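You operate a simulated robot arm through the tools that you are given. There is no shell and no other tool. Be economical: measure what you need, move in short steps, check, and stop when the job is done.

Carry out the task below with a simulated robot arm. There is one attempt and no reset: what you move stays moved.

TASK
Bleed the air out of the fuel line, then prime until the green pin pops out.
Fine: Open the upper red supply valve for it, and leave the bleed tap shut.

The check looks at the end state, three seconds after you hand in, the way a careful person would. Anything else that was tipped, shoved, dropped, spilled or broken makes it a failure.

THE ROBOT
A 7-joint arm with a two-finger parallel gripper, fixed in place. Base frame: the origin is at the foot of the arm, x ahead of it, y to its left, z up. Lengths are in cm, angles in rad, forces in N, time in s.
Its first joint turns from -2.601 to 2.601 rad. Payload 3.43 kg.
The TCP is the grasp point between the finger pads, 3 cm short of the fingertips. In the tool frame z runs along the fingers and y along their closing line. The gripper opens to 9.4 cm. The fingers are 2.8 cm wide and 1 cm thick; the gripper's body (5 by 9.6 cm) begins 5.5 cm behind the TCP.
Orientation is told as [roll, pitch, yaw] about the base's x, y, z axes, in that order, counted from this pose: with the fingers straight down and closing along the base's y, the tool's x points along the base's -x, its y along +y and its z along -z.

THE INTERFACE
- The arm moves only by the tool send_rows. Its argument "steps" is text: rows parted by semicolons, each of 7 numbers parted by spaces: the shift along the tool's x, y, z in cm, then the turn, a rotation vector about the tool's x, y, z in rad, then the finger opening in cm, from 0 to 9.4. In form: tx ty tz ax ay az fingers; .... A call has 1 to 12 rows; each row shifts and turns the commanded pose from where the row before left it, along the tool's axes as they then stand. A row lasts 0.2 s, in which the tool goes at most 5 cm and 0.15 rad; a call with a longer step from one row to the next is refused whole, and so is a gripper value outside its range. Where a pose cannot be reached the arm comes as near as it can. A force on the tool above 60 N (or 10 N above the force at the start of the call, whichever is more), or a blocked arm, ends the call early, and 0.2 s more pass. Each finger travels about 4.5 cm/s and halts on what it meets, pressing with about 33 N; the grip force reading is that of the motor and also rises with nothing between the fingers. The clock runs only during rows and for 0.2 s after the last one: add rows that do not move to give the fingers time. The reply holds the time, the measured pose of the TCP, the force on the tool along the base axes, the opening and the grip force, in the units named above and with some noise, with the torque about the TCP (base axes, N m) and any sound that the robot's microphone picked up.
- Cameras (640 x 400 px; columns grow to the right, rows downward): "scene" is fixed at [40.08, 64.33, 113.95]; the picture's right is [-0.45, -0.89, 0.00], its down [0.18, -0.09, -0.98] and it looks along [0.87, -0.44, 0.20] (base axes); focal length 214 px, centre (320, 200). "wrist" rides on the gripper at [7.6, 1.4, -10.3] in the tool frame; the picture's right is [-0.18, 0.98, 0.00], its down [-0.75, -0.14, -0.64] and it looks along [-0.63, -0.12, 0.77] (tool axes); focal length 243 px, centre (320, 200). There is no depth. A picture from a camera that has moved, and an enlarged one, comes with that camera's place and axes in the base frame and with its lens. The place of the scene camera against the robot may be out by one fixed shift of up to 1.8 cm in any direction.
- grab_frame(camera): a new picture of that camera. The clock stands still meanwhile.
- inspect(camera, box): a new picture of the part [left, top, right, bottom] of that camera's present view, enlarged. The clock stands still meanwhile.
- finish_job(): hands the job in; it is judged then, once.

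Work in short steps. Places have to be worked out from the pictures, the camera data and where the tool is seen: move nearer, look again, correct. Check each grasp and each placing, and mend what went wrong. You have 120 turns and 64 pictures in all, those below and enlarged ones among them. Open the gripper and draw the arm clear of the work before you hand the job in, unless the task says otherwise; then end with one line.

The tools are called after ">>>" as a command line: name --argument value ..., lists and objects as JSON in quotes. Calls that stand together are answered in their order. send_rows: Moves the arm, as the interface text tells. Its arguments: {"type":"object","properties":{"steps":{"type":"string"}},"required":["steps"]} The other tools are called the same way: grab_frame (camera) takes a picture; inspect (camera, box) takes an enlarged picture of a part of a camera's view; finish_job () hands the job in.

At the start:

```text
clock: 0.0
ee_pos: [66.07, 49.03, 111.19]
ee_rot: [-0.001, 0.0, 0.0]
contact_force: [0.0, -0.1, 0.0]
moment: [0.01, -0.03, 0.01]
grip_width: 9.42
grasp_force: 0.0
```

scene: 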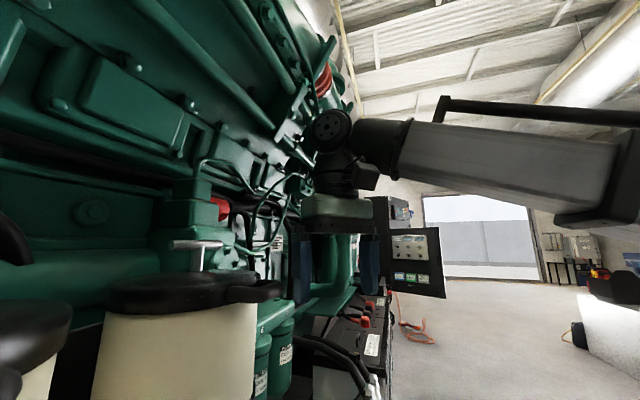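
wrist: 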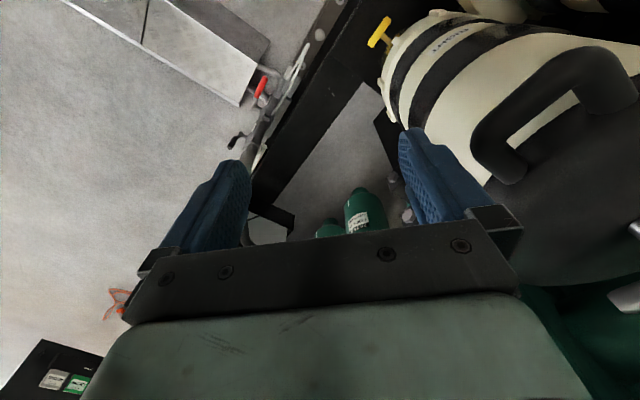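

The scene shows a diesel engine with a big cream filter/pump near the scene camera; I need a closer look at the details before moving.

>>> inspect --camera "scene" --box '[0, 180, 320, 400]'

>>> inspect --camera "wrist" --box '[220, 0, 640, 260]'

>>> inspect --camera "scene" --box '[150, 100, 330, 300]'

```text
1.82 times, centred on (160, 290) of scene
camera zoom: at [40.08, 64.33, 113.95], right [-0.45, -0.89, 0.0], down [0.18, -0.09, -0.98], along [0.87, -0.44, 0.2], focal length 390 px, centre (611, 36)
```

zoom: 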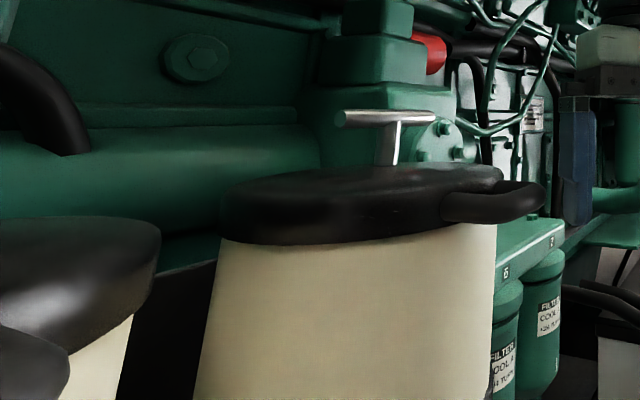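

```text
1.52 times, centred on (430, 130) of wrist
camera zoom: at [58.32, 50.42, 121.6], right [0.18, 0.98, 0.0], down [0.75, -0.14, 0.64], along [0.63, -0.12, -0.77], focal length 370 px, centre (152, 307)
```

zoom: 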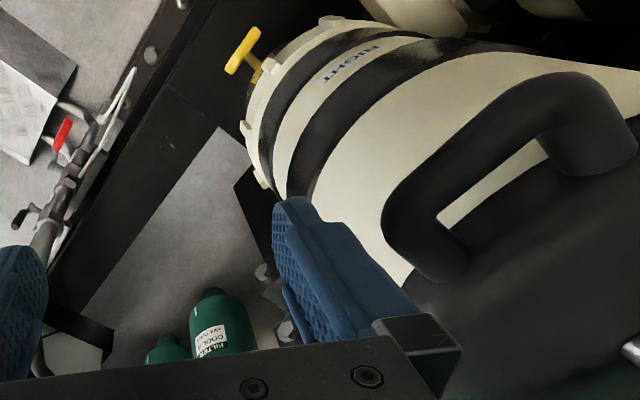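

```text
2.00 times, centred on (240, 200) of scene
camera zoom: at [40.08, 64.33, 113.95], right [-0.45, -0.89, 0.0], down [0.18, -0.09, -0.98], along [0.87, -0.44, 0.2], focal length 429 px, centre (480, 200)
```

zoom: 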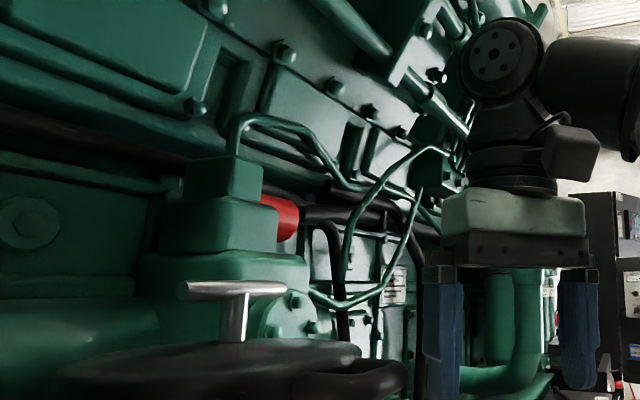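

There is a T-handle on top of the cream drum, a yellow tap lower down, and red-handled valves on the rail to the left. I'll back off and up to see the whole.

>>> send_rows --steps "3 0 -3 0 0 0 9.4;3 0 -3 0 0 0 9.4;3 0 -3 0 0 0 9.4;3 0 -3 0 0 0 9.4;0 0 0 0 0 0 9.4"

>>> grab_frame --camera "wrist"

>>> grab_frame --camera "scene"

```text
clock: 1.2
ee_pos: [56.41, 51.3, 117.04]
ee_rot: [0.024, -0.026, -0.002]
contact_force: [0.9, 0.6, 0.3]
moment: [0.0, -0.01, 0.0]
grip_width: 9.41
grasp_force: 0.1
out of reach, approached as far as the arm can: row 2, 3, 4
```

```text
58 pictures are left
camera wrist: at [48.35, 52.37, 127.24], right [0.18, 0.98, 0.03], down [0.74, -0.16, 0.66], along [0.65, -0.1, -0.75], focal length 243 px, centre (320, 200)
```

wrist: 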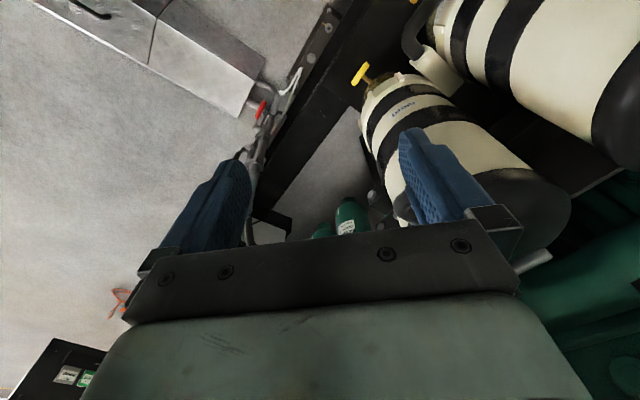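

```text
57 pictures are left
```

scene: 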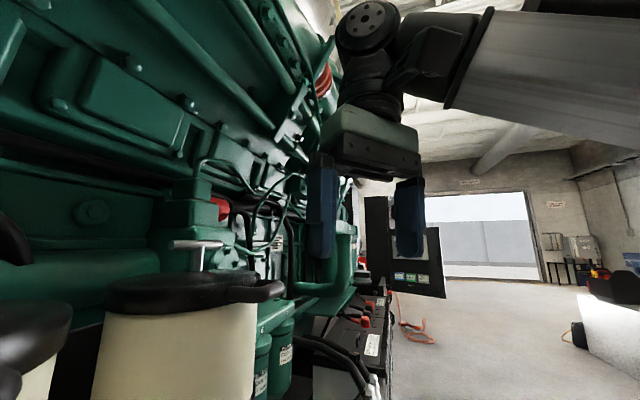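

The picture is upside-down (image top = toward robot and down). I'll tilt the tool forward to see the drum front horizontally, and shift a bit away from the drum.

>>> send_rows --steps "0 -3 3 0 0 0 9.4;0 -3 3 0 0 0 9.4;0 -3 3 0 0 0 9.4;0 -3 3 0 0 0 9.4;0 0 0 0 -0.15 0 9.4;0 0 0 0 -0.15 0 9.4;0 0 0 0 -0.15 0 9.4;0 0 0 0 -0.15 0 9.4;0 0 0 0 0 0 9.4"

>>> grab_frame --camera "wrist"

```text
clock: 3.2
ee_pos: [56.29, 39.27, 105.12]
ee_rot: [0.0, -0.601, 0.0]
contact_force: [-0.6, -0.2, 0.6]
moment: [0.03, 0.03, 0.01]
grip_width: 9.4
grasp_force: 0.1
```

```text
56 pictures are left
camera wrist: at [44.22, 40.69, 109.33], right [0.15, 0.98, 0.1], down [0.26, -0.14, 0.96], along [0.95, -0.12, -0.27], focal length 243 px, centre (320, 200)
```

wrist: 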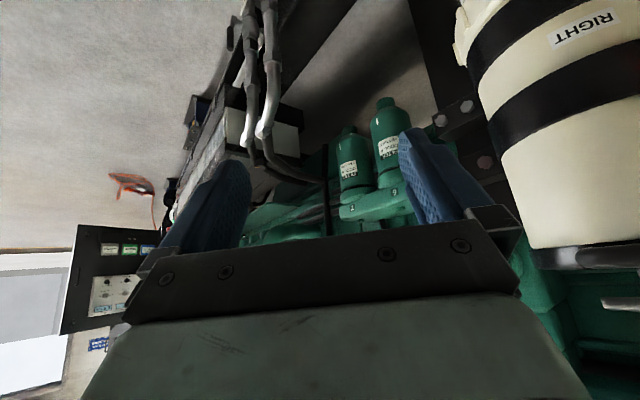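

Triangulating: red handle ≈ (75,30,48), yellow tap ≈ (65,60,65). I'll untilt and descend toward a viewing spot above the red-handled rail.

>>> send_rows --steps "0 0 0 0 0.15 0 9.4;0 0 0 0 0.15 0 9.4;0 0 0 0 0.15 0 9.4;0 0 0 0 0.15 0 9.4;0 -1.5 4 0 0 0 9.4;0 -1.5 4 0 0 0 9.4;0 -1.5 4 0 0 0 9.4;0 0 4 0 0 0 9.4;0 0 0 0 0 0 9.4"

>>> grab_frame --camera "wrist"

>>> grab_frame --camera "scene"

```text
clock: 5.2
ee_pos: [56.5, 34.83, 88.95]
ee_rot: [0.001, 0.0, -0.001]
contact_force: [-0.4, -0.9, 0.8]
moment: [-0.02, 0.03, 0.03]
grip_width: 9.41
grasp_force: 0.0
```

```text
55 pictures are left
camera wrist: at [48.77, 36.1, 99.35], right [0.18, 0.98, 0.0], down [0.75, -0.14, 0.64], along [0.63, -0.12, -0.77], focal length 243 px, centre (320, 200)
```

wrist: 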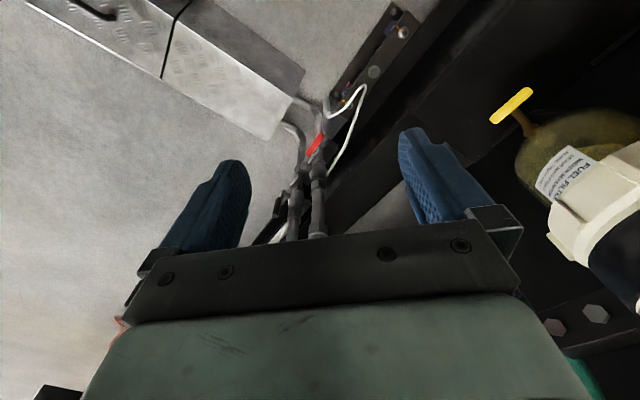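

```text
54 pictures are left
```

scene: 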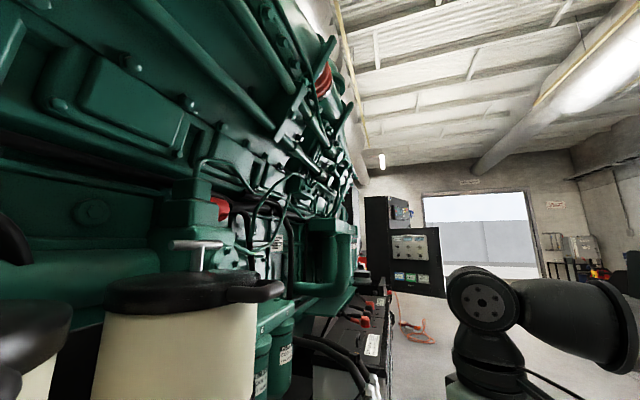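

The arm is out of the scene camera's way now, so I enlarge the areas it hid.

>>> inspect --camera "scene" --box '[240, 200, 450, 400]'

>>> inspect --camera "scene" --box '[150, 120, 370, 290]'

>>> inspect --camera "wrist" --box '[240, 0, 480, 250]'

```text
2.00 times, centred on (345, 300) of scene
camera zoom: at [40.08, 64.33, 113.95], right [-0.45, -0.89, 0.0], down [0.18, -0.09, -0.98], along [0.87, -0.44, 0.2], focal length 429 px, centre (270, 0)
```

zoom: 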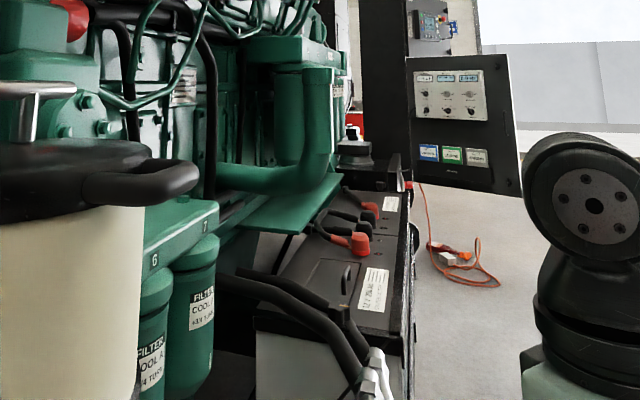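

```text
2.35 times, centred on (260, 205) of scene
camera zoom: at [40.08, 64.33, 113.95], right [-0.45, -0.89, 0.0], down [0.18, -0.09, -0.98], along [0.87, -0.44, 0.2], focal length 505 px, centre (461, 188)
```

zoom: 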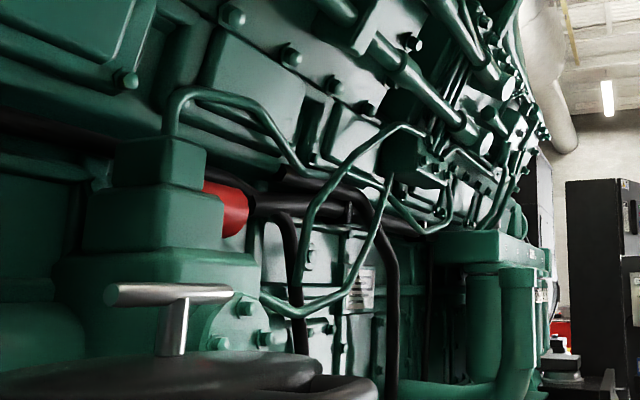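

```text
1.60 times, centred on (360, 125) of wrist
camera zoom: at [48.77, 36.1, 99.35], right [0.18, 0.98, 0.0], down [0.75, -0.14, 0.64], along [0.63, -0.12, -0.77], focal length 388 px, centre (256, 320)
```

zoom: 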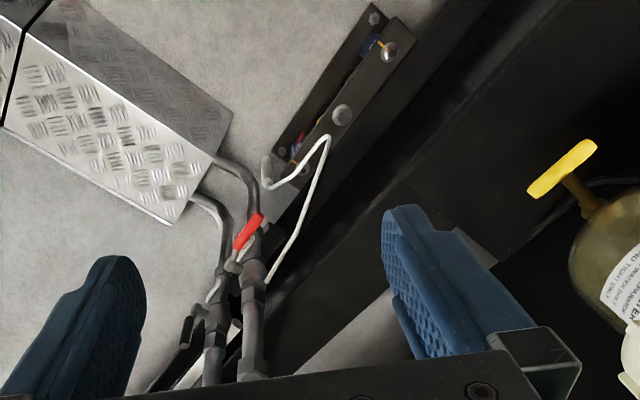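

Something sits on a black plate on the skid side (blue/red/gold parts with white tubes), facing away toward −y. I'll shift to −y and yaw the camera to look toward +y.

>>> send_rows --steps "0 -4.5 0 0 0 -0.14 9.4;0 -4 0 0 0 -0.14 9.4;0 -4 0 0 0 -0.14 9.4;0 -4 0 0 0 -0.14 9.4;0 -4 0 0 0 -0.14 9.4;2 -2 0 0 0 -0.14 9.4;3 0 0 0 0 -0.14 9.4;3 0 0 0 0 -0.14 9.4;3 0 0 0 0 -0.15 9.4;0 0 0 0 0 -0.15 9.4;0 0 0 0 0 -0.15 9.4;0 0 0 0 0 0 9.4"

>>> grab_frame --camera "wrist"

```text
clock: 7.8
ee_pos: [56.55, 5.19, 89.09]
ee_rot: [0.0, 0.0, 1.571]
contact_force: [0.1, 0.7, 0.8]
moment: [-0.01, 0.0, 0.01]
grip_width: 9.39
grasp_force: 0.0
```

```text
50 pictures are left
camera wrist: at [55.05, -2.49, 99.42], right [-0.98, 0.18, 0.0], down [0.14, 0.75, 0.64], along [0.12, 0.63, -0.77], focal length 243 px, centre (320, 200)
```

wrist: 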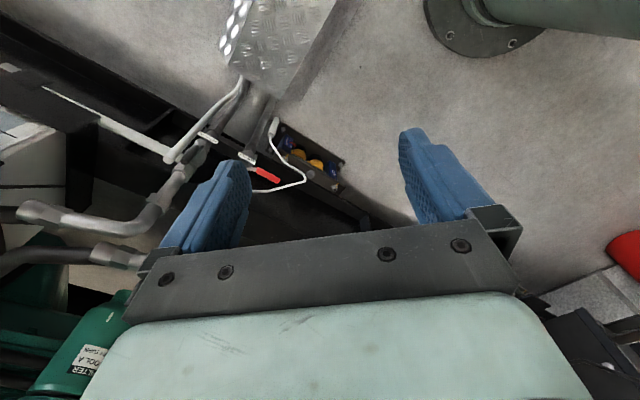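

There is a red dome and a grey bench at the right edge, direction about (−1.1, 1.0, −0.64) — i.e. to the left of the arm. I yaw further to look there.

>>> send_rows --steps "0 0 -2 0 0 -0.15 9.4;0 0 -2 0 0 -0.15 9.4;0 0 -2 0 0 -0.15 9.4;0 0 -2 0 0 -0.15 9.4;0 0 0 0 0 -0.15 9.4;0 0 0 0 0 0 9.4"

>>> grab_frame --camera "wrist"

```text
clock: 9.2
ee_pos: [56.53, 5.34, 97.05]
ee_rot: [-0.001, 0.0, 2.322]
contact_force: [0.3, -0.6, -0.6]
moment: [-0.01, -0.02, 0.0]
grip_width: 9.42
grasp_force: 0.0
```

```text
49 pictures are left
camera wrist: at [60.54, -1.34, 107.4], right [-0.84, -0.54, 0.0], down [-0.41, 0.65, 0.64], along [-0.34, 0.54, -0.77], focal length 243 px, centre (320, 200)
```

wrist: 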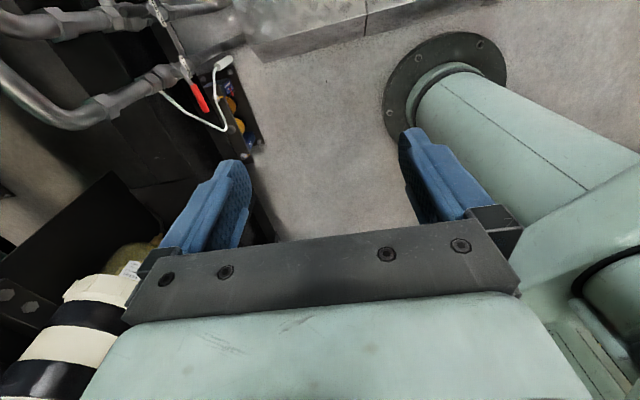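

I move the arm around to the left side, keeping height, to view that bench.

>>> send_rows --steps "-4.8 -0.68 0 0 0 0 9.4;-4.8 -0.68 0 0 0 0 9.4;-4.8 -0.68 0 0 0 0 9.4;-4.8 -0.68 0 0 0 0 9.4;-4.8 -0.68 0 0 0 0 9.4;-4.8 -0.68 0 0 0 0 9.4;-4.8 -0.68 0 0 0 0 9.4;-4.8 -0.68 0 0 0 0 9.4;-4.8 -0.68 0 0 0 0 9.4;0 0 0 0 0 0 9.4"

>>> grab_frame --camera "wrist"

```text
clock: 11.4
ee_pos: [33.43, 41.87, 97.74]
ee_rot: [0.001, -0.001, 2.317]
contact_force: [-0.2, 0.3, 0.1]
moment: [-0.01, 0.01, -0.02]
grip_width: 9.39
grasp_force: 0.1
out of reach, approached as far as the arm can: row 3, 4
```

```text
48 pictures are left
camera wrist: at [37.36, 35.19, 108.04], right [-0.85, -0.53, 0.0], down [-0.41, 0.65, 0.64], along [-0.34, 0.54, -0.77], focal length 243 px, centre (320, 200)
```

wrist: 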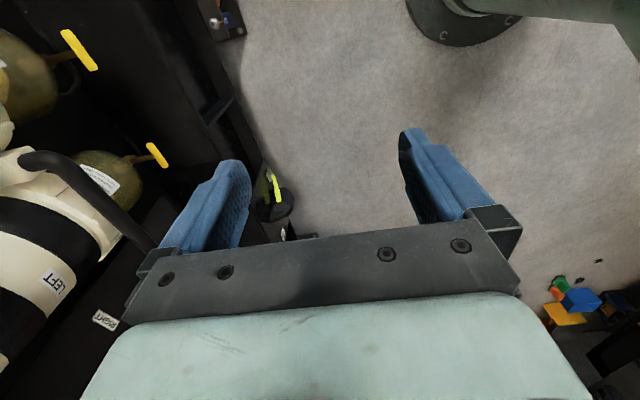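

Two fuel filters (LEFT, RIGHT) with yellow drain taps; nothing like a primer here yet. I yaw back toward the engine (45°) and go lower to look at the filters and skid from the front.

>>> send_rows --steps "0 0 0 0 0 0.15 9.4;0 0 0 0 0 0.15 9.4;0 0 0 0 0 0.15 9.4;0 0 0 0 0 0.15 9.4;0 0 0 0 0 0.15 9.4;0 0 0 0 0 0.15 9.4;0 0 0 0 0 0.15 9.4;0 0 0 0 0 0.15 9.4;0 0 2 0 0 0.15 9.4;0 0 4 0 0 0.15 9.4;0 0 4 0 0 0 9.4;0 0 4 0 0 0 9.4"

>>> grab_frame --camera "wrist"

```text
clock: 14.0
ee_pos: [33.4, 41.98, 83.64]
ee_rot: [0.001, 0.002, 0.818]
contact_force: [-0.5, -0.8, 0.7]
moment: [0.02, 0.03, 0.0]
grip_width: 9.38
grasp_force: 0.2
```

```text
47 pictures are left
camera wrist: at [27.07, 37.21, 94.09], right [-0.59, 0.81, 0.0], down [0.62, 0.46, 0.64], along [0.52, 0.38, -0.77], focal length 243 px, centre (320, 200)
```

wrist: 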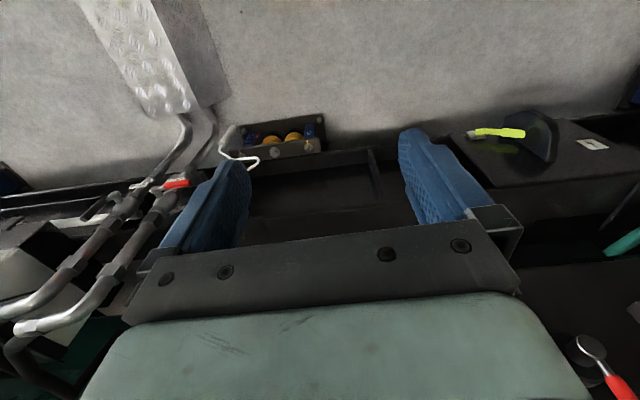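

At the bottom right edge a red lever appears, direction (0.26, 1.68, −0.31) from the camera: a work area lies toward +y. I yaw to look straight at +y with some tilt.

>>> send_rows --steps "3 0 0 0 0 -0.15 9.4;3 0 0 0 0 -0.15 9.4;3 0 0 0 0 -0.15 9.4;0 0 0 0 0 -0.15 9.4;0 0 -2 0 0 -0.15 9.4;0 0 -2 0 -0.15 0 9.4;0 0 -2 0 -0.15 0 9.4;0 0 0 0 -0.15 0 9.4;0 0 0 0 -0.15 0 9.4;0 0 0 0 0 0 9.4"

>>> grab_frame --camera "wrist"

```text
clock: 16.2
ee_pos: [38.75, 48.12, 92.15]
ee_rot: [0.004, -0.597, 1.57]
contact_force: [0.1, -0.2, -0.3]
moment: [-0.01, -0.01, 0.02]
grip_width: 9.37
grasp_force: 0.1
out of reach, approached as far as the arm can: row 1, 2, 3, 6, 7, 8, 9
```

```text
46 pictures are left
camera wrist: at [37.21, 36.09, 96.35], right [-0.98, 0.15, 0.11], down [0.14, 0.26, 0.96], along [0.12, 0.95, -0.28], focal length 243 px, centre (320, 200)
```

wrist: 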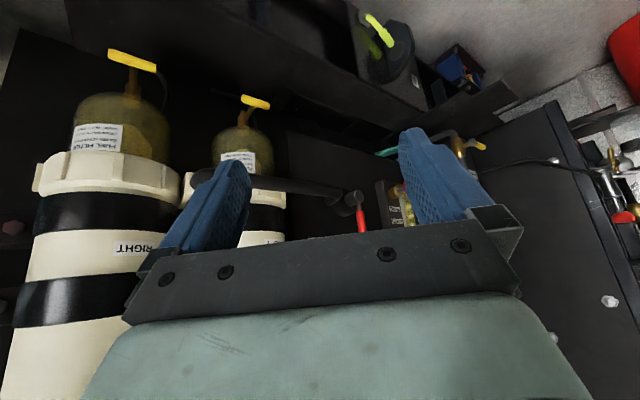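

A black panel/box with brass valves, red levers and pipes is visible to the right (toward +y, −x). Enlarge it.

>>> inspect --camera "wrist" --box '[420, 20, 640, 320]'

>>> inspect --camera "wrist" --box '[320, 120, 520, 250]'

```text
1.33 times, centred on (530, 170) of wrist
camera zoom: at [37.21, 36.09, 96.35], right [-0.98, 0.15, 0.11], down [0.14, 0.26, 0.96], along [0.12, 0.95, -0.28], focal length 324 px, centre (40, 240)
```

zoom: 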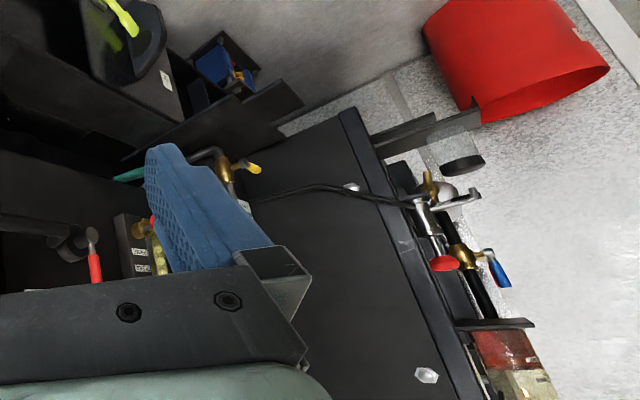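

```text
3.08 times, centred on (420, 185) of wrist
camera zoom: at [37.21, 36.09, 96.35], right [-0.98, 0.15, 0.11], down [0.14, 0.26, 0.96], along [0.12, 0.95, -0.28], focal length 746 px, centre (12, 246)
```

zoom: 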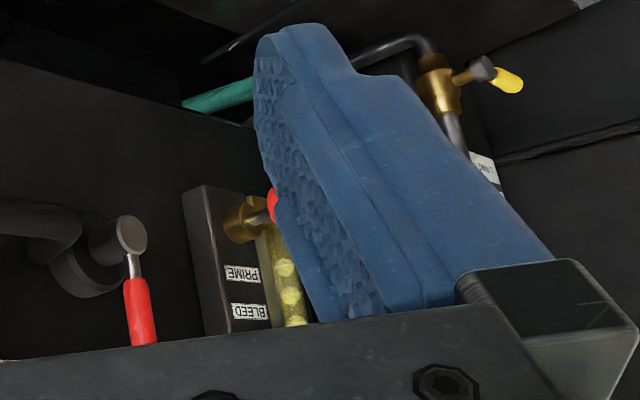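

Found it: a panel with PRIME/BLEED labels, a sight tube and red levers at roughly (30,76,86). The finger blocks the view; I tilt down and raise to clear it.

>>> send_rows --steps "0 0 0 0 0.15 0 9.4;0 0 0 0 0.15 0 9.4;0 0 -3 0 0.15 0 9.4;0 0 -4 0 0 0 9.4;0 0 -4 0 0 0 9.4;0 0 0 0 0 -0.1 9.4;0 0 0 0 0 -0.1 9.4;0 0 0 0 0 0 9.4"

>>> grab_frame --camera "wrist"

```text
clock: 18.0
ee_pos: [38.77, 46.11, 102.97]
ee_rot: [-0.029, -0.146, 1.773]
contact_force: [0.1, -0.1, -0.9]
moment: [0.04, -0.01, 0.0]
grip_width: 9.41
grasp_force: 0.0
```

```text
43 pictures are left
camera wrist: at [38.77, 36.87, 111.9], right [-1.0, -0.01, 0.0], down [-0.01, 0.66, 0.75], along [-0.01, 0.75, -0.66], focal length 243 px, centre (320, 200)
```

wrist: 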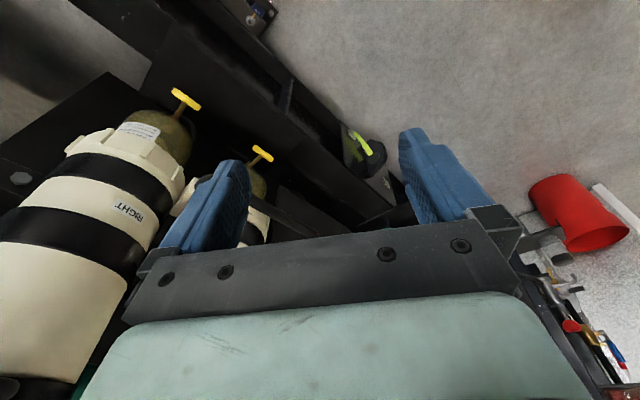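

The panel is hidden behind the gripper body; I need to tilt the fingers more forward so that the panel moves to the picture's top.

>>> send_rows --steps "0 0 0 0 -0.15 0 9.4;0 0 0 0 -0.15 0 9.4;0 0 0 0 -0.15 0 9.4;0 0 0 0 -0.15 0 9.4;0 0 0 0 -0.15 0 9.4;0 0 0 0 -0.15 0 9.4;0 0 0 0 -0.15 0 9.4;0 0 0 0 0 0.1 9.4;0 0 0 0 0 0.1 9.4;0 0 0 0 0 0 9.4"

>>> grab_frame --camera "wrist"

```text
clock: 20.2
ee_pos: [41.25, 48.14, 103.67]
ee_rot: [0.405, -1.162, 1.318]
contact_force: [0.0, 0.4, -0.8]
moment: [0.03, 0.04, 0.0]
grip_width: 9.39
grasp_force: 0.0
out of reach, approached as far as the arm can: row 5, 6, 7
```

```text
42 pictures are left
camera wrist: at [40.69, 35.55, 100.75], right [-0.95, -0.05, 0.32], down [0.32, -0.28, 0.9], along [0.05, 0.96, 0.28], focal length 243 px, centre (320, 200)
```

wrist: 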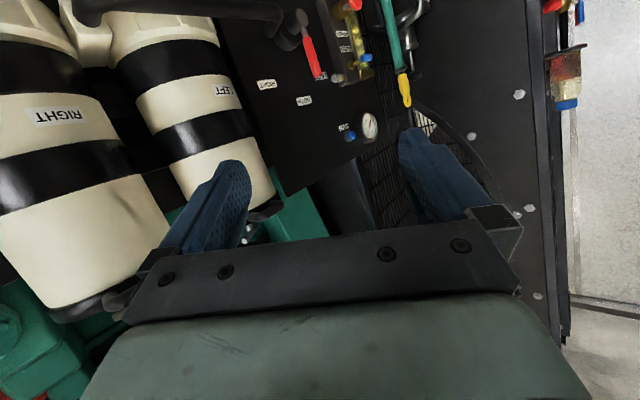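

Now the panel is visible. I enlarge it.

>>> inspect --camera "wrist" --box '[240, 0, 440, 150]'

>>> inspect --camera "wrist" --box '[290, 0, 390, 90]'

```text
2.67 times, centred on (340, 75) of wrist
camera zoom: at [40.69, 35.55, 100.75], right [-0.95, -0.05, 0.32], down [0.32, -0.28, 0.9], along [0.05, 0.96, 0.28], focal length 647 px, centre (267, 533)
```

zoom: 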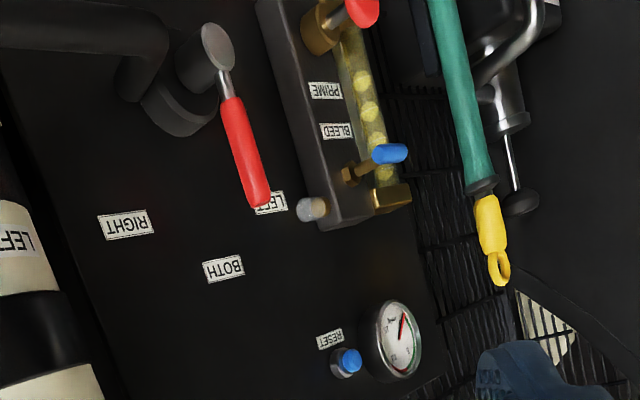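

```text
4.44 times, centred on (340, 45) of wrist
camera zoom: at [40.69, 35.55, 100.75], right [-0.95, -0.05, 0.32], down [0.32, -0.28, 0.9], along [0.05, 0.96, 0.28], focal length 1078 px, centre (231, 889)
```

zoom: 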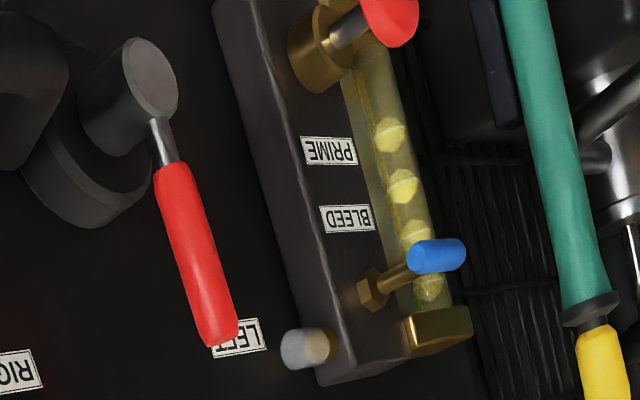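

I see the selector lever (RIGHT/BOTH/LEFT), the sight block with PRIME/BLEED, a blue tap, a red lever, a gauge with RESET, and a green-and-yellow pump handle. I'll move straight down ~15 cm for a better view of the lower parts.

>>> send_rows --steps "0 0 0 0 0 -0.15 9.4;4.5 0 1.8 0 0 0 9.4;4.5 0 1.8 0 0 0 9.4;4.5 0 1.8 0 0 0 9.4;0 0 0 0 0 0 9.4"

>>> grab_frame --camera "wrist"

```text
clock: 21.4
ee_pos: [41.91, 49.06, 89.03]
ee_rot: [0.046, -1.199, 1.707]
contact_force: [-0.1, 1.0, -0.4]
moment: [0.01, -0.04, -0.02]
grip_width: 9.39
grasp_force: 0.0
out of reach, approached as far as the arm can: row 2, 3
```

```text
39 pictures are left
camera wrist: at [42.55, 36.46, 85.9], right [-0.98, -0.11, 0.19], down [0.21, -0.29, 0.93], along [-0.05, 0.95, 0.31], focal length 243 px, centre (320, 200)
```

wrist: 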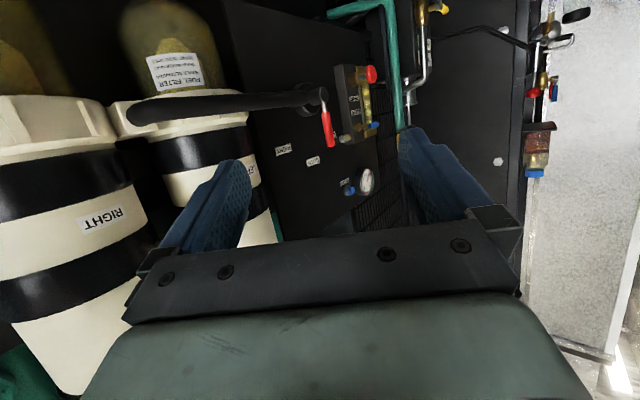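

>>> inspect --camera "wrist" --box '[270, 40, 410, 200]'

>>> inspect --camera "wrist" --box '[320, 0, 600, 190]'

```text
2.50 times, centred on (340, 120) of wrist
camera zoom: at [42.55, 36.46, 85.9], right [-0.98, -0.11, 0.19], down [0.21, -0.29, 0.93], along [-0.05, 0.95, 0.31], focal length 606 px, centre (270, 400)
```

zoom: 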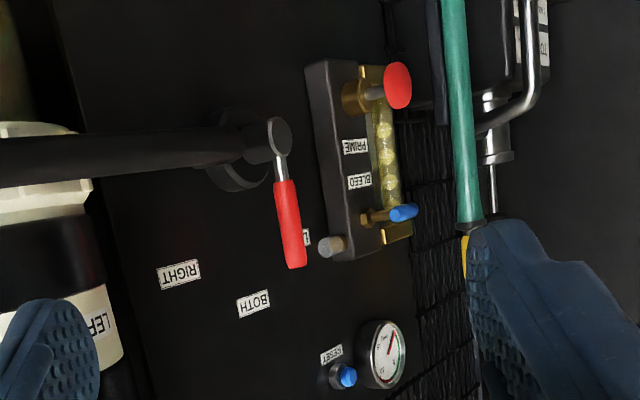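

```text
2.11 times, centred on (460, 95) of wrist
camera zoom: at [42.55, 36.46, 85.9], right [-0.98, -0.11, 0.19], down [0.21, -0.29, 0.93], along [-0.05, 0.95, 0.31], focal length 511 px, centre (25, 421)
```

zoom: 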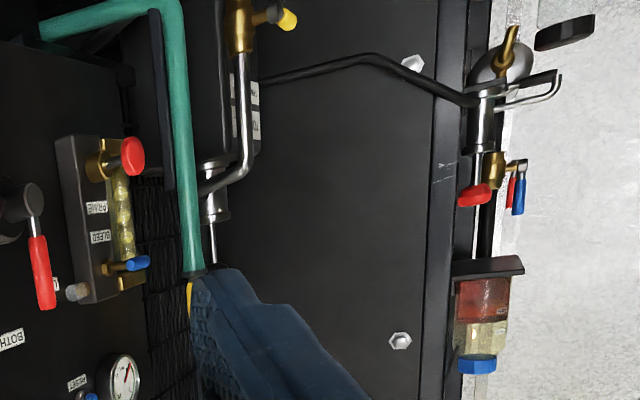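

Triangulation puts the red knob ≈ (20.5,103,78), blue tap ≈ (22,100,90), gauge ≈ (24.5,106,106), selector handle tip ≈ (35,93,91). I move closer to see the details, staying well short.

>>> send_rows --steps "-0.5 2.5 2.8 0 0 0 9.4;-0.5 2.5 2.8 0 0 0 9.4;-0.5 2.5 2.8 0 0 0 9.4;-0.5 2.5 2.8 0 0 0 9.4;-0.5 2.5 2.8 0 0 0 9.4;-0.5 2.5 2.8 0 0 0 9.4;0 0 0 0 0 0 9.4"

>>> grab_frame --camera "wrist"

```text
clock: 23.0
ee_pos: [25.28, 63.76, 86.08]
ee_rot: [0.044, -1.197, 1.705]
contact_force: [-0.3, -0.5, -0.5]
moment: [-0.01, 0.02, 0.04]
grip_width: 9.39
grasp_force: 0.2
out of reach, approached as far as the arm can: row 1, 2, 3
```

```text
36 pictures are left
camera wrist: at [25.84, 51.29, 82.86], right [-0.98, -0.11, 0.19], down [0.21, -0.29, 0.93], along [-0.05, 0.95, 0.31], focal length 243 px, centre (320, 200)
```

wrist: 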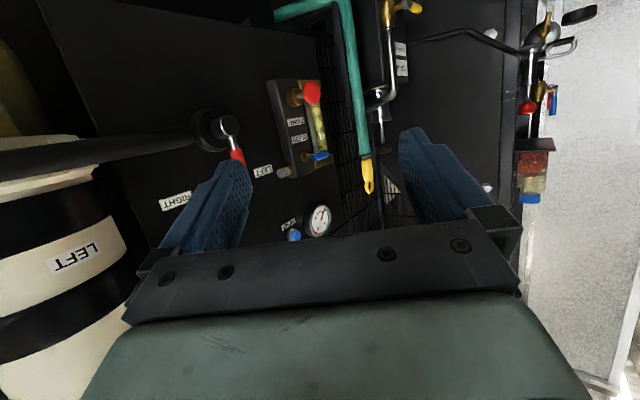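

>>> inspect --camera "wrist" --box '[190, 60, 350, 250]'

>>> inspect --camera "wrist" --box '[470, 0, 620, 220]'

>>> inspect --camera "wrist" --box '[330, 0, 460, 200]'

```text
2.11 times, centred on (270, 155) of wrist
camera zoom: at [25.84, 51.29, 82.86], right [-0.98, -0.11, 0.19], down [0.21, -0.29, 0.93], along [-0.05, 0.95, 0.31], focal length 511 px, centre (425, 295)
```

zoom: 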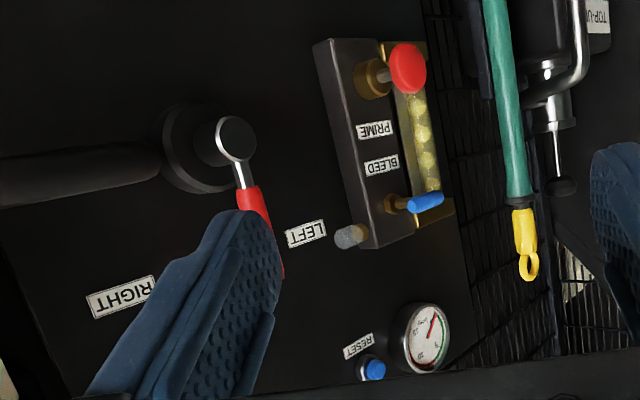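

```text
1.82 times, centred on (545, 110) of wrist
camera zoom: at [25.84, 51.29, 82.86], right [-0.98, -0.11, 0.19], down [0.21, -0.29, 0.93], along [-0.05, 0.95, 0.31], focal length 441 px, centre (-89, 364)
```

zoom: 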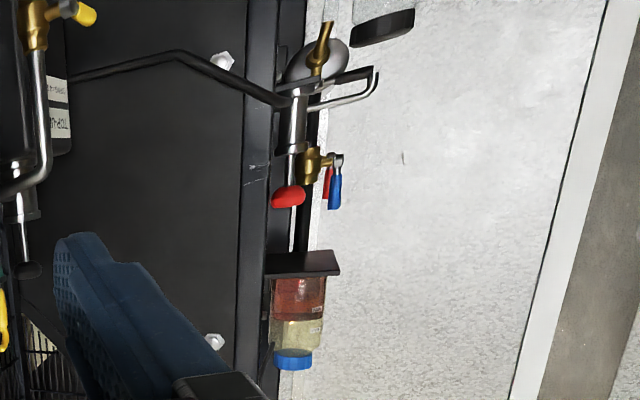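

```text
2.00 times, centred on (395, 100) of wrist
camera zoom: at [25.84, 51.29, 82.86], right [-0.98, -0.11, 0.19], down [0.21, -0.29, 0.93], along [-0.05, 0.95, 0.31], focal length 485 px, centre (170, 400)
```

zoom: 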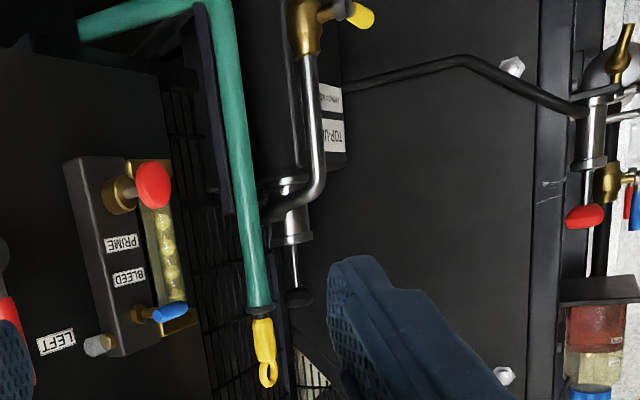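

The third assembly (red plunger at about (−45,122,92)) is out of reach, so the block here is the primer. The supply valve remains to be found: I go back to look at the red-handled pipe valve near (75,30,48).

>>> send_rows --steps "0.5 -2.5 -2.8 0 0 0 9.4;0.5 -2.5 -2.8 0 0 0 9.4;0.5 -2.5 -2.8 0 0 0 9.4;0.5 -2.5 -2.8 0 0 0 9.4;0.5 -2.5 -2.8 0 0 0 9.4;0.5 -2.5 -2.8 0 0 0 9.4;0 0 0 0 0.15 0 9.4;0 0 0 0 0.15 0 9.4;0 0 0 0 0.15 0 9.4;0 0 0 0 0.15 0 9.4;0 0 0 0 0.15 0 9.4;0 0 0 0 0.15 0 9.4"

>>> send_rows --steps "0 0 0 0 0.15 0 9.4;0 0 0 0 0.15 0.15 9.4;0 0 0 0 0 0.15 9.4;0 0 0 0 0 0.15 9.4;0 0 0 0 0 0.15 9.4;0 0 0 0 0 0.15 9.4;0 0 0 0 0 0.15 9.4;0 0 0 0 0 0.15 9.4;0 0 0 0 0 0.15 9.4;0 0 0 0 0 0 9.4"

```text
clock: 25.6
ee_pos: [43.08, 49.99, 88.95]
ee_rot: [0.016, -0.295, 1.745]
contact_force: [0.6, 0.5, -0.1]
moment: [0.02, -0.03, -0.01]
grip_width: 9.35
grasp_force: 0.1
```

```text
refused: row 2 steps farther than a row can; nothing moved
```

I untilt fully, yaw toward the engine and shift to −y.

>>> send_rows --steps "0 0 0 0 0.15 0 9.4;0 0 0 0 0.145 0 9.4;0 0 0 0 0 0.15 9.4;0 0 0 0 0 0.15 9.4;0 0 0 0 0 0.15 9.4;0 0 0 0 0 0.15 9.4;0 0 0 0 0 0.15 9.4;0 0 0 0 0 0.15 9.4;0 0 0 0 0 0.15 9.4;0 0 0 0 0 0.15 9.4;0 0 0 0 0 0 9.4"

>>> send_rows --steps "0 -4 0 0 0 0 9.4;0 -4 0 0 0 0 9.4;0 -4 0 0 0 0 9.4;0 -4 0 0 0 0 9.4;0 -2 4 0 0 0 9.4;0 0 4 0 0 0 9.4;0 0 4 0 0 0 9.4;0 0 0 0 0 0 9.4"

>>> grab_frame --camera "wrist"

```text
clock: 28.0
ee_pos: [43.13, 50.07, 89.25]
ee_rot: [0.009, 0.015, 0.549]
contact_force: [0.1, 0.4, -0.1]
moment: [0.0, 0.03, 0.01]
grip_width: 9.4
grasp_force: 0.1
```

```text
clock: 29.8
ee_pos: [52.35, 34.56, 77.0]
ee_rot: [0.009, 0.013, 0.55]
contact_force: [0.2, 0.1, 0.2]
moment: [0.03, 0.0, 0.0]
grip_width: 9.42
grasp_force: 0.1
```

```text
32 pictures are left
camera wrist: at [45.08, 31.79, 87.43], right [-0.36, 0.93, 0.01], down [0.73, 0.27, 0.63], along [0.59, 0.23, -0.78], focal length 243 px, centre (320, 200)
```

wrist: 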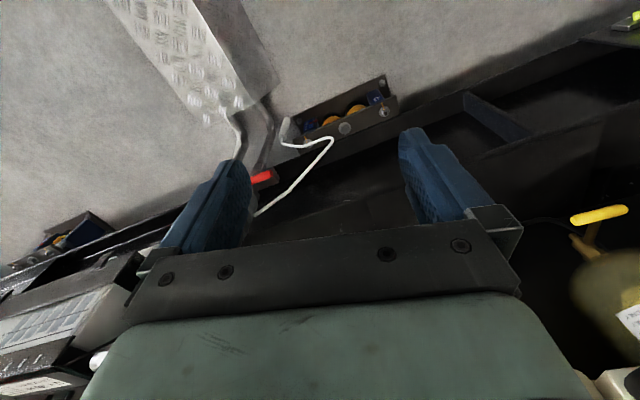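

The finger hides the valve; yaw a little further to look between the fingers.

>>> send_rows --steps "0 0 0 0 0 0.15 9.4;0 0 0 0 0 0.15 9.4;0 0 0 0 0 0.15 9.4;0 0 0 0 0 0.15 9.4;0 -3 2 0 0 0.1 9.4;0 -3 2 0 0 0.1 9.4;0 0 0 0 0 0 9.4"

>>> grab_frame --camera "wrist"

>>> inspect --camera "wrist" --box '[200, 0, 440, 240]'

```text
clock: 31.4
ee_pos: [51.71, 28.77, 72.96]
ee_rot: [-0.004, 0.014, -0.251]
contact_force: [0.1, 0.1, 0.5]
moment: [0.03, -0.03, 0.02]
grip_width: 9.4
grasp_force: 0.0
```

```text
31 pictures are left
camera wrist: at [44.61, 31.92, 83.46], right [0.42, 0.91, -0.01], down [0.71, -0.32, 0.63], along [0.57, -0.27, -0.78], focal length 243 px, centre (320, 200)
```

wrist: 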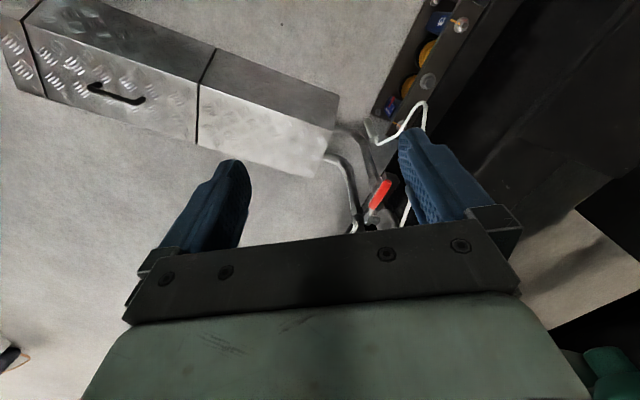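

```text
1.67 times, centred on (320, 120) of wrist
camera zoom: at [44.61, 31.92, 83.46], right [0.42, 0.91, -0.01], down [0.71, -0.32, 0.63], along [0.57, -0.27, -0.78], focal length 404 px, centre (320, 333)
```

zoom: 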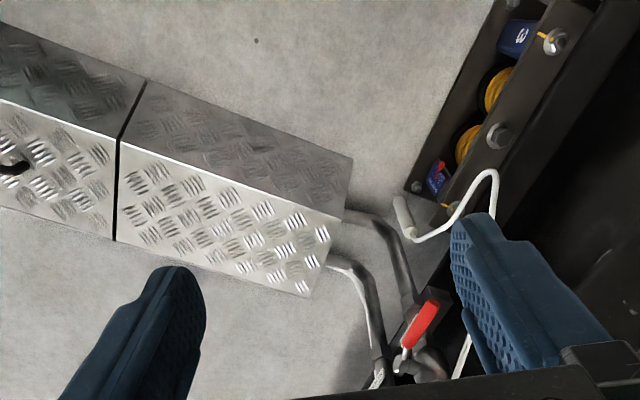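

Red lever confirmed at ≈(75,30,47), with pipes running upward from it. Tilt forward to see the whole valve group.

>>> send_rows --steps "0 0 0 0 -0.15 0 9.4;0 0 0 0 -0.15 0 9.4;0 0 0 0 -0.15 0 9.4;0 0 0 0 0 0 9.4"

>>> inspect --camera "wrist" --box '[220, 0, 460, 240]'

```text
clock: 32.4
ee_pos: [52.01, 29.14, 72.76]
ee_rot: [-0.006, -0.434, -0.247]
contact_force: [0.3, 0.0, -1.0]
moment: [0.02, 0.01, 0.0]
grip_width: 9.41
grasp_force: 0.0
out of reach, approached as far as the arm can: row 3
```

```text
1.67 times, centred on (340, 120) of wrist
camera zoom: at [41.45, 33.23, 79.05], right [0.41, 0.91, 0.07], down [0.37, -0.23, 0.9], along [0.84, -0.34, -0.43], focal length 404 px, centre (287, 333)
```

zoom: 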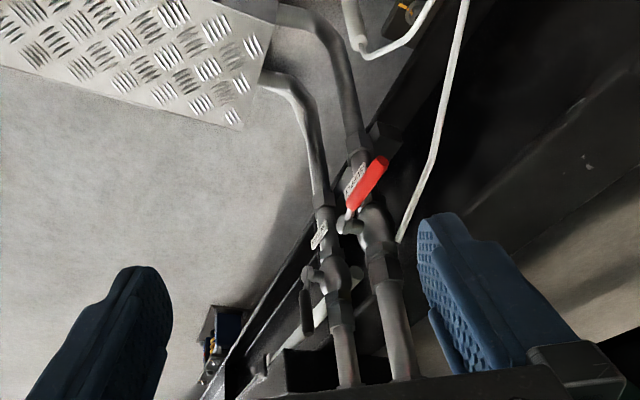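

There are tags on both pipes; read them.

>>> inspect --camera "wrist" --box '[320, 80, 390, 140]'

```text
6.67 times, centred on (355, 110) of wrist
camera zoom: at [41.45, 33.23, 79.05], right [0.41, 0.91, 0.07], down [0.37, -0.23, 0.9], along [0.84, -0.34, -0.43], focal length 1618 px, centre (87, 800)
```

zoom: 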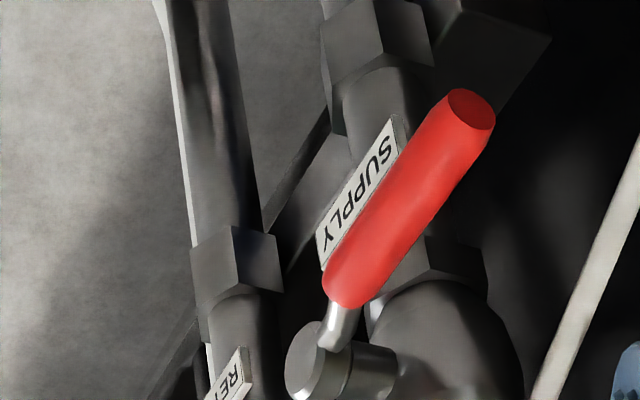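

Tag reads SUPPLY on the red-lever pipe (RETURN on the black one). Triangulated: pivot (80.2,26.1,46.6), lever tip (73,32.1,46.7) — horizontal across an upright pipe, so shut. I'll bring the tool to horizontal, pointing along (.64,.77,0), in stages.

>>> send_rows --steps "0 0 0 0 0.145 0 9.4;0 0 0 0 0.145 0 9.4;0 0 0 0 0.145 0 9.4;-2.9 -3.15 0 0 0 0 9.4;-2.9 -3.15 0 0 0 0 9.4;-2.9 -3.15 0 0 0 0 9.4;-2.9 -3.15 0 0 0 0 9.4;0 0 0 0 0 -0.15 9.4;0 0 0 0 0 -0.15 9.4;0 0 0 0 0 -0.15 9.4;0 0 0 0 0 -0.15 9.4;0 0 0 0 0 -0.15 9.4"

>>> send_rows --steps "0 0 0 0 0 -0.15 9.4;0 0 0 0 0 -0.15 9.4;0 0 0 0 0 -0.08 9.4;0 0 0 0 -0.15 0 9.4;0 0 0 0 -0.15 0 9.4;0 0 0 0 -0.15 0 9.4;0 0 0 0 -0.15 0 9.4;0 0 0 0 -0.15 0 9.4;0 0 0 0 -0.15 0 9.4;0 0 0 0 0 0 9.4"

```text
clock: 35.0
ee_pos: [60.24, 14.02, 72.8]
ee_rot: [0.0, 0.005, 0.503]
contact_force: [-0.7, -0.9, -0.2]
moment: [0.03, -0.01, -0.01]
grip_width: 9.4
grasp_force: 0.1
```

```text
clock: 37.2
ee_pos: [63.32, 14.24, 72.04]
ee_rot: [-0.001, -0.895, 0.88]
contact_force: [0.0, 0.6, -0.3]
moment: [0.03, 0.0, 0.02]
grip_width: 9.38
grasp_force: 0.1
out of reach, approached as far as the arm can: row 7, 8, 9
```

Reachable so far; continue pitching to horizontal and check.

>>> send_rows --steps "0 0 2 0 -0.15 0 9.4;0 0 2 0 -0.15 0 9.4;0 0 2 0 -0.15 0 9.4;0 0 0 0 -0.15 0 9.4;0 0 0 0 -0.07 0 9.4;0 0 0 0 0 0 9.4"

>>> grab_frame --camera "wrist"

```text
clock: 38.6
ee_pos: [66.62, 18.24, 69.08]
ee_rot: [-0.18, -1.565, 1.06]
contact_force: [0.1, 0.3, 0.3]
moment: [-0.01, 0.01, 0.0]
grip_width: 9.4
grasp_force: 0.0
```

```text
27 pictures are left
camera wrist: at [58.77, 11.1, 61.65], right [-0.76, 0.63, 0.18], down [-0.3, -0.58, 0.76], along [0.58, 0.52, 0.63], focal length 243 px, centre (320, 200)
```

wrist: 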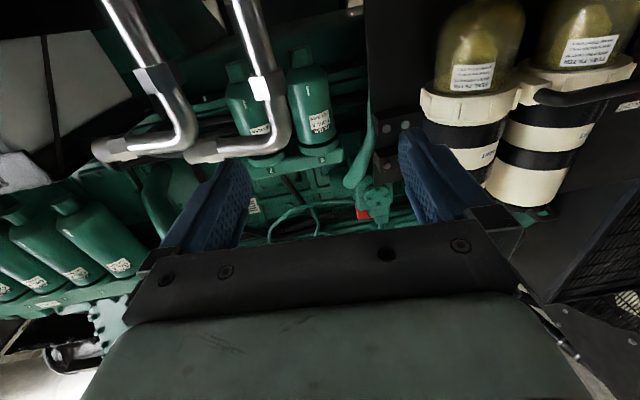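

Horizontal is reachable, and the pipes are seen running vertically. Now roll −90° about the tool axis so that the fingers close vertically.

>>> send_rows --steps "0 0 0 0 0 -0.15 9.4;0 0 0 0 0 -0.15 9.4;0 0 0 0 0 -0.15 9.4;0 0 0 0 0 -0.15 9.4;0 0 0 0 0 -0.15 9.4;0 0 0 0 0 -0.15 9.4;0 0 0 0 0 -0.15 9.4;0 0 0 0 0 -0.15 9.4;0 0 0 0 0 -0.15 9.4;0 0 0 0 0 -0.15 9.4;0 0 0 0 0 -0.07 9.4;0 0 0 0 0 0 9.4"

>>> send_rows --steps "0 4 0 0 0 0 6;0 4 0 0 0 0 6;0 4 0 0 0 0 6;0 4 0 0 0 0 6;0 4 0 0 0 0 6;0 0 0 0 0 0 6"

>>> grab_frame --camera "wrist"

```text
clock: 41.2
ee_pos: [73.79, 15.24, 90.68]
ee_rot: [-1.437, -0.175, 2.454]
contact_force: [-1.0, -0.3, -0.3]
moment: [-0.01, 0.01, 0.01]
grip_width: 9.41
grasp_force: 0.1
out of reach, approached as far as the arm can: row 6, 7, 8, 9, 10, 11
```

```text
clock: 42.6
ee_pos: [72.17, 17.02, 87.78]
ee_rot: [-1.402, -0.203, 2.445]
contact_force: [-0.1, 0.6, 1.1]
moment: [-0.02, -0.01, -0.02]
grip_width: 5.99
grasp_force: 0.1
out of reach, approached as far as the arm can: row 1, 2, 3, 4, 5
```

```text
26 pictures are left
camera wrist: at [71.26, 4.19, 86.6], right [-0.39, 0.11, -0.91], down [-0.92, -0.03, 0.39], along [0.02, 0.99, 0.12], focal length 243 px, centre (320, 200)
```

wrist: 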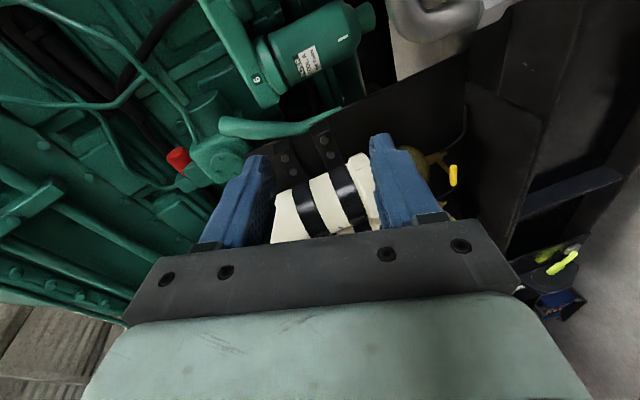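

That roll is beyond the arm's limits. I undo it, and will instead push the lever up from below with closed fingers in the un-rolled horizontal pose.

>>> send_rows --steps "0 0 0 0 0 0.15 3;0 0 0 0 0 0.15 0;0 0 0 0 0 0.15 0;0 0 0 0 0 0.15 0;0 0 0 0 0 0.15 0;0 0 0 0 0 0.15 0;0 0 0 0 0 0.15 0;0 0 0 0 0 0.15 0;0 0 0 0 0 0.15 0;0 0 0 0 0 0.15 0;0 0 0 0 0 0.07 0;0 0 0 0 0 0 0"

```text
clock: 45.2
ee_pos: [72.23, 16.95, 87.69]
ee_rot: [0.934, -1.35, -0.038]
contact_force: [-0.4, 0.2, -0.1]
moment: [0.0, 0.0, 0.02]
grip_width: 0.02
grasp_force: 33.2
```

Axes check: nearly natural. Level the small tilt, shift 7 cm along tool y and descend toward z≈42 in front of the lever.

>>> send_rows --steps "0 2.3 0 0 0 -0.15 0;0 2.3 0 0 -0.12 0 0;0 2.3 0 0 0 -0.03 0;4.5 0 0 0 0 0 0;4.5 0 0 0 0 0 0;4.5 0 0 0 0 0 0;4.5 0 0 0 0 0 0;4.5 0 0 0 0 0 0;0 0 0 0 0 0 0"

```text
clock: 47.2
ee_pos: [66.85, 21.07, 65.8]
ee_rot: [-0.292, -1.56, 1.193]
contact_force: [0.3, 0.6, -0.2]
moment: [-0.04, -0.02, -0.03]
grip_width: 0.0
grasp_force: 32.5
```

Pose good (66.9,21.1,65.8), horizontal, heading ≈0.90 rad. Descend further.

>>> send_rows --steps "4.5 0 0 0 0 0 0;4.5 0 0 0 0 0 0;4.5 0 0 0 0 0 0;4.5 0 0 0 0 0 0;4.5 0 0 0 0 0 0;0 0 0 0 0 0 0"

>>> grab_frame --camera "wrist"

```text
clock: 48.6
ee_pos: [66.81, 20.8, 43.28]
ee_rot: [-0.263, -1.561, 1.166]
contact_force: [0.7, -0.9, 0.7]
moment: [0.0, 0.02, -0.01]
grip_width: 0.02
grasp_force: 32.9
```

```text
25 pictures are left
camera wrist: at [59.16, 13.37, 35.84], right [-0.77, 0.61, 0.18], down [-0.28, -0.58, 0.76], along [0.57, 0.54, 0.62], focal length 243 px, centre (320, 200)
```

wrist: 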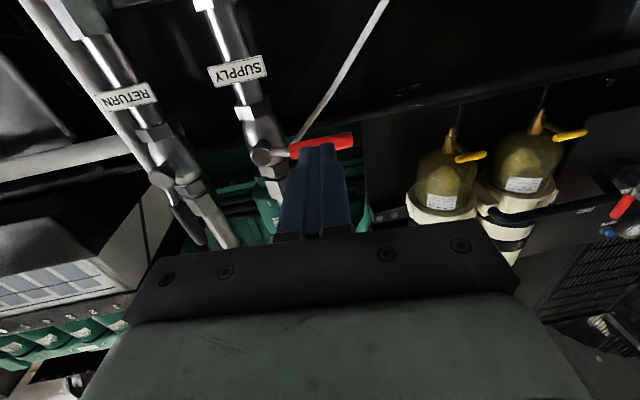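

The lever is seen ahead, horizontal, just above finger level. Lower 0.8, then advance 8.5 cm beneath it.

>>> send_rows --steps "0.8 0 0 0 0 0 0;0 0 3 0 0 0 0;0 0 3 0 0 0 0;0 0 2.5 0 0 0 0;0 0 0 0 0 0 0"

>>> inspect --camera "wrist" --box '[200, 50, 440, 250]'

```text
clock: 49.8
ee_pos: [71.99, 27.4, 42.28]
ee_rot: [-0.202, -1.56, 1.105]
contact_force: [-0.8, 0.2, 0.1]
moment: [-0.01, 0.0, 0.01]
grip_width: 0.0
grasp_force: 33.3
```

```text
2.00 times, centred on (320, 150) of wrist
camera zoom: at [64.37, 20.13, 34.89], right [-0.77, 0.61, 0.18], down [-0.28, -0.58, 0.76], along [0.57, 0.54, 0.62], focal length 485 px, centre (320, 300)
```

zoom: 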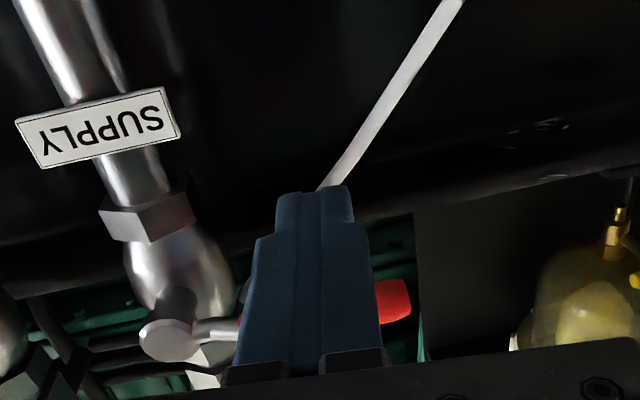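

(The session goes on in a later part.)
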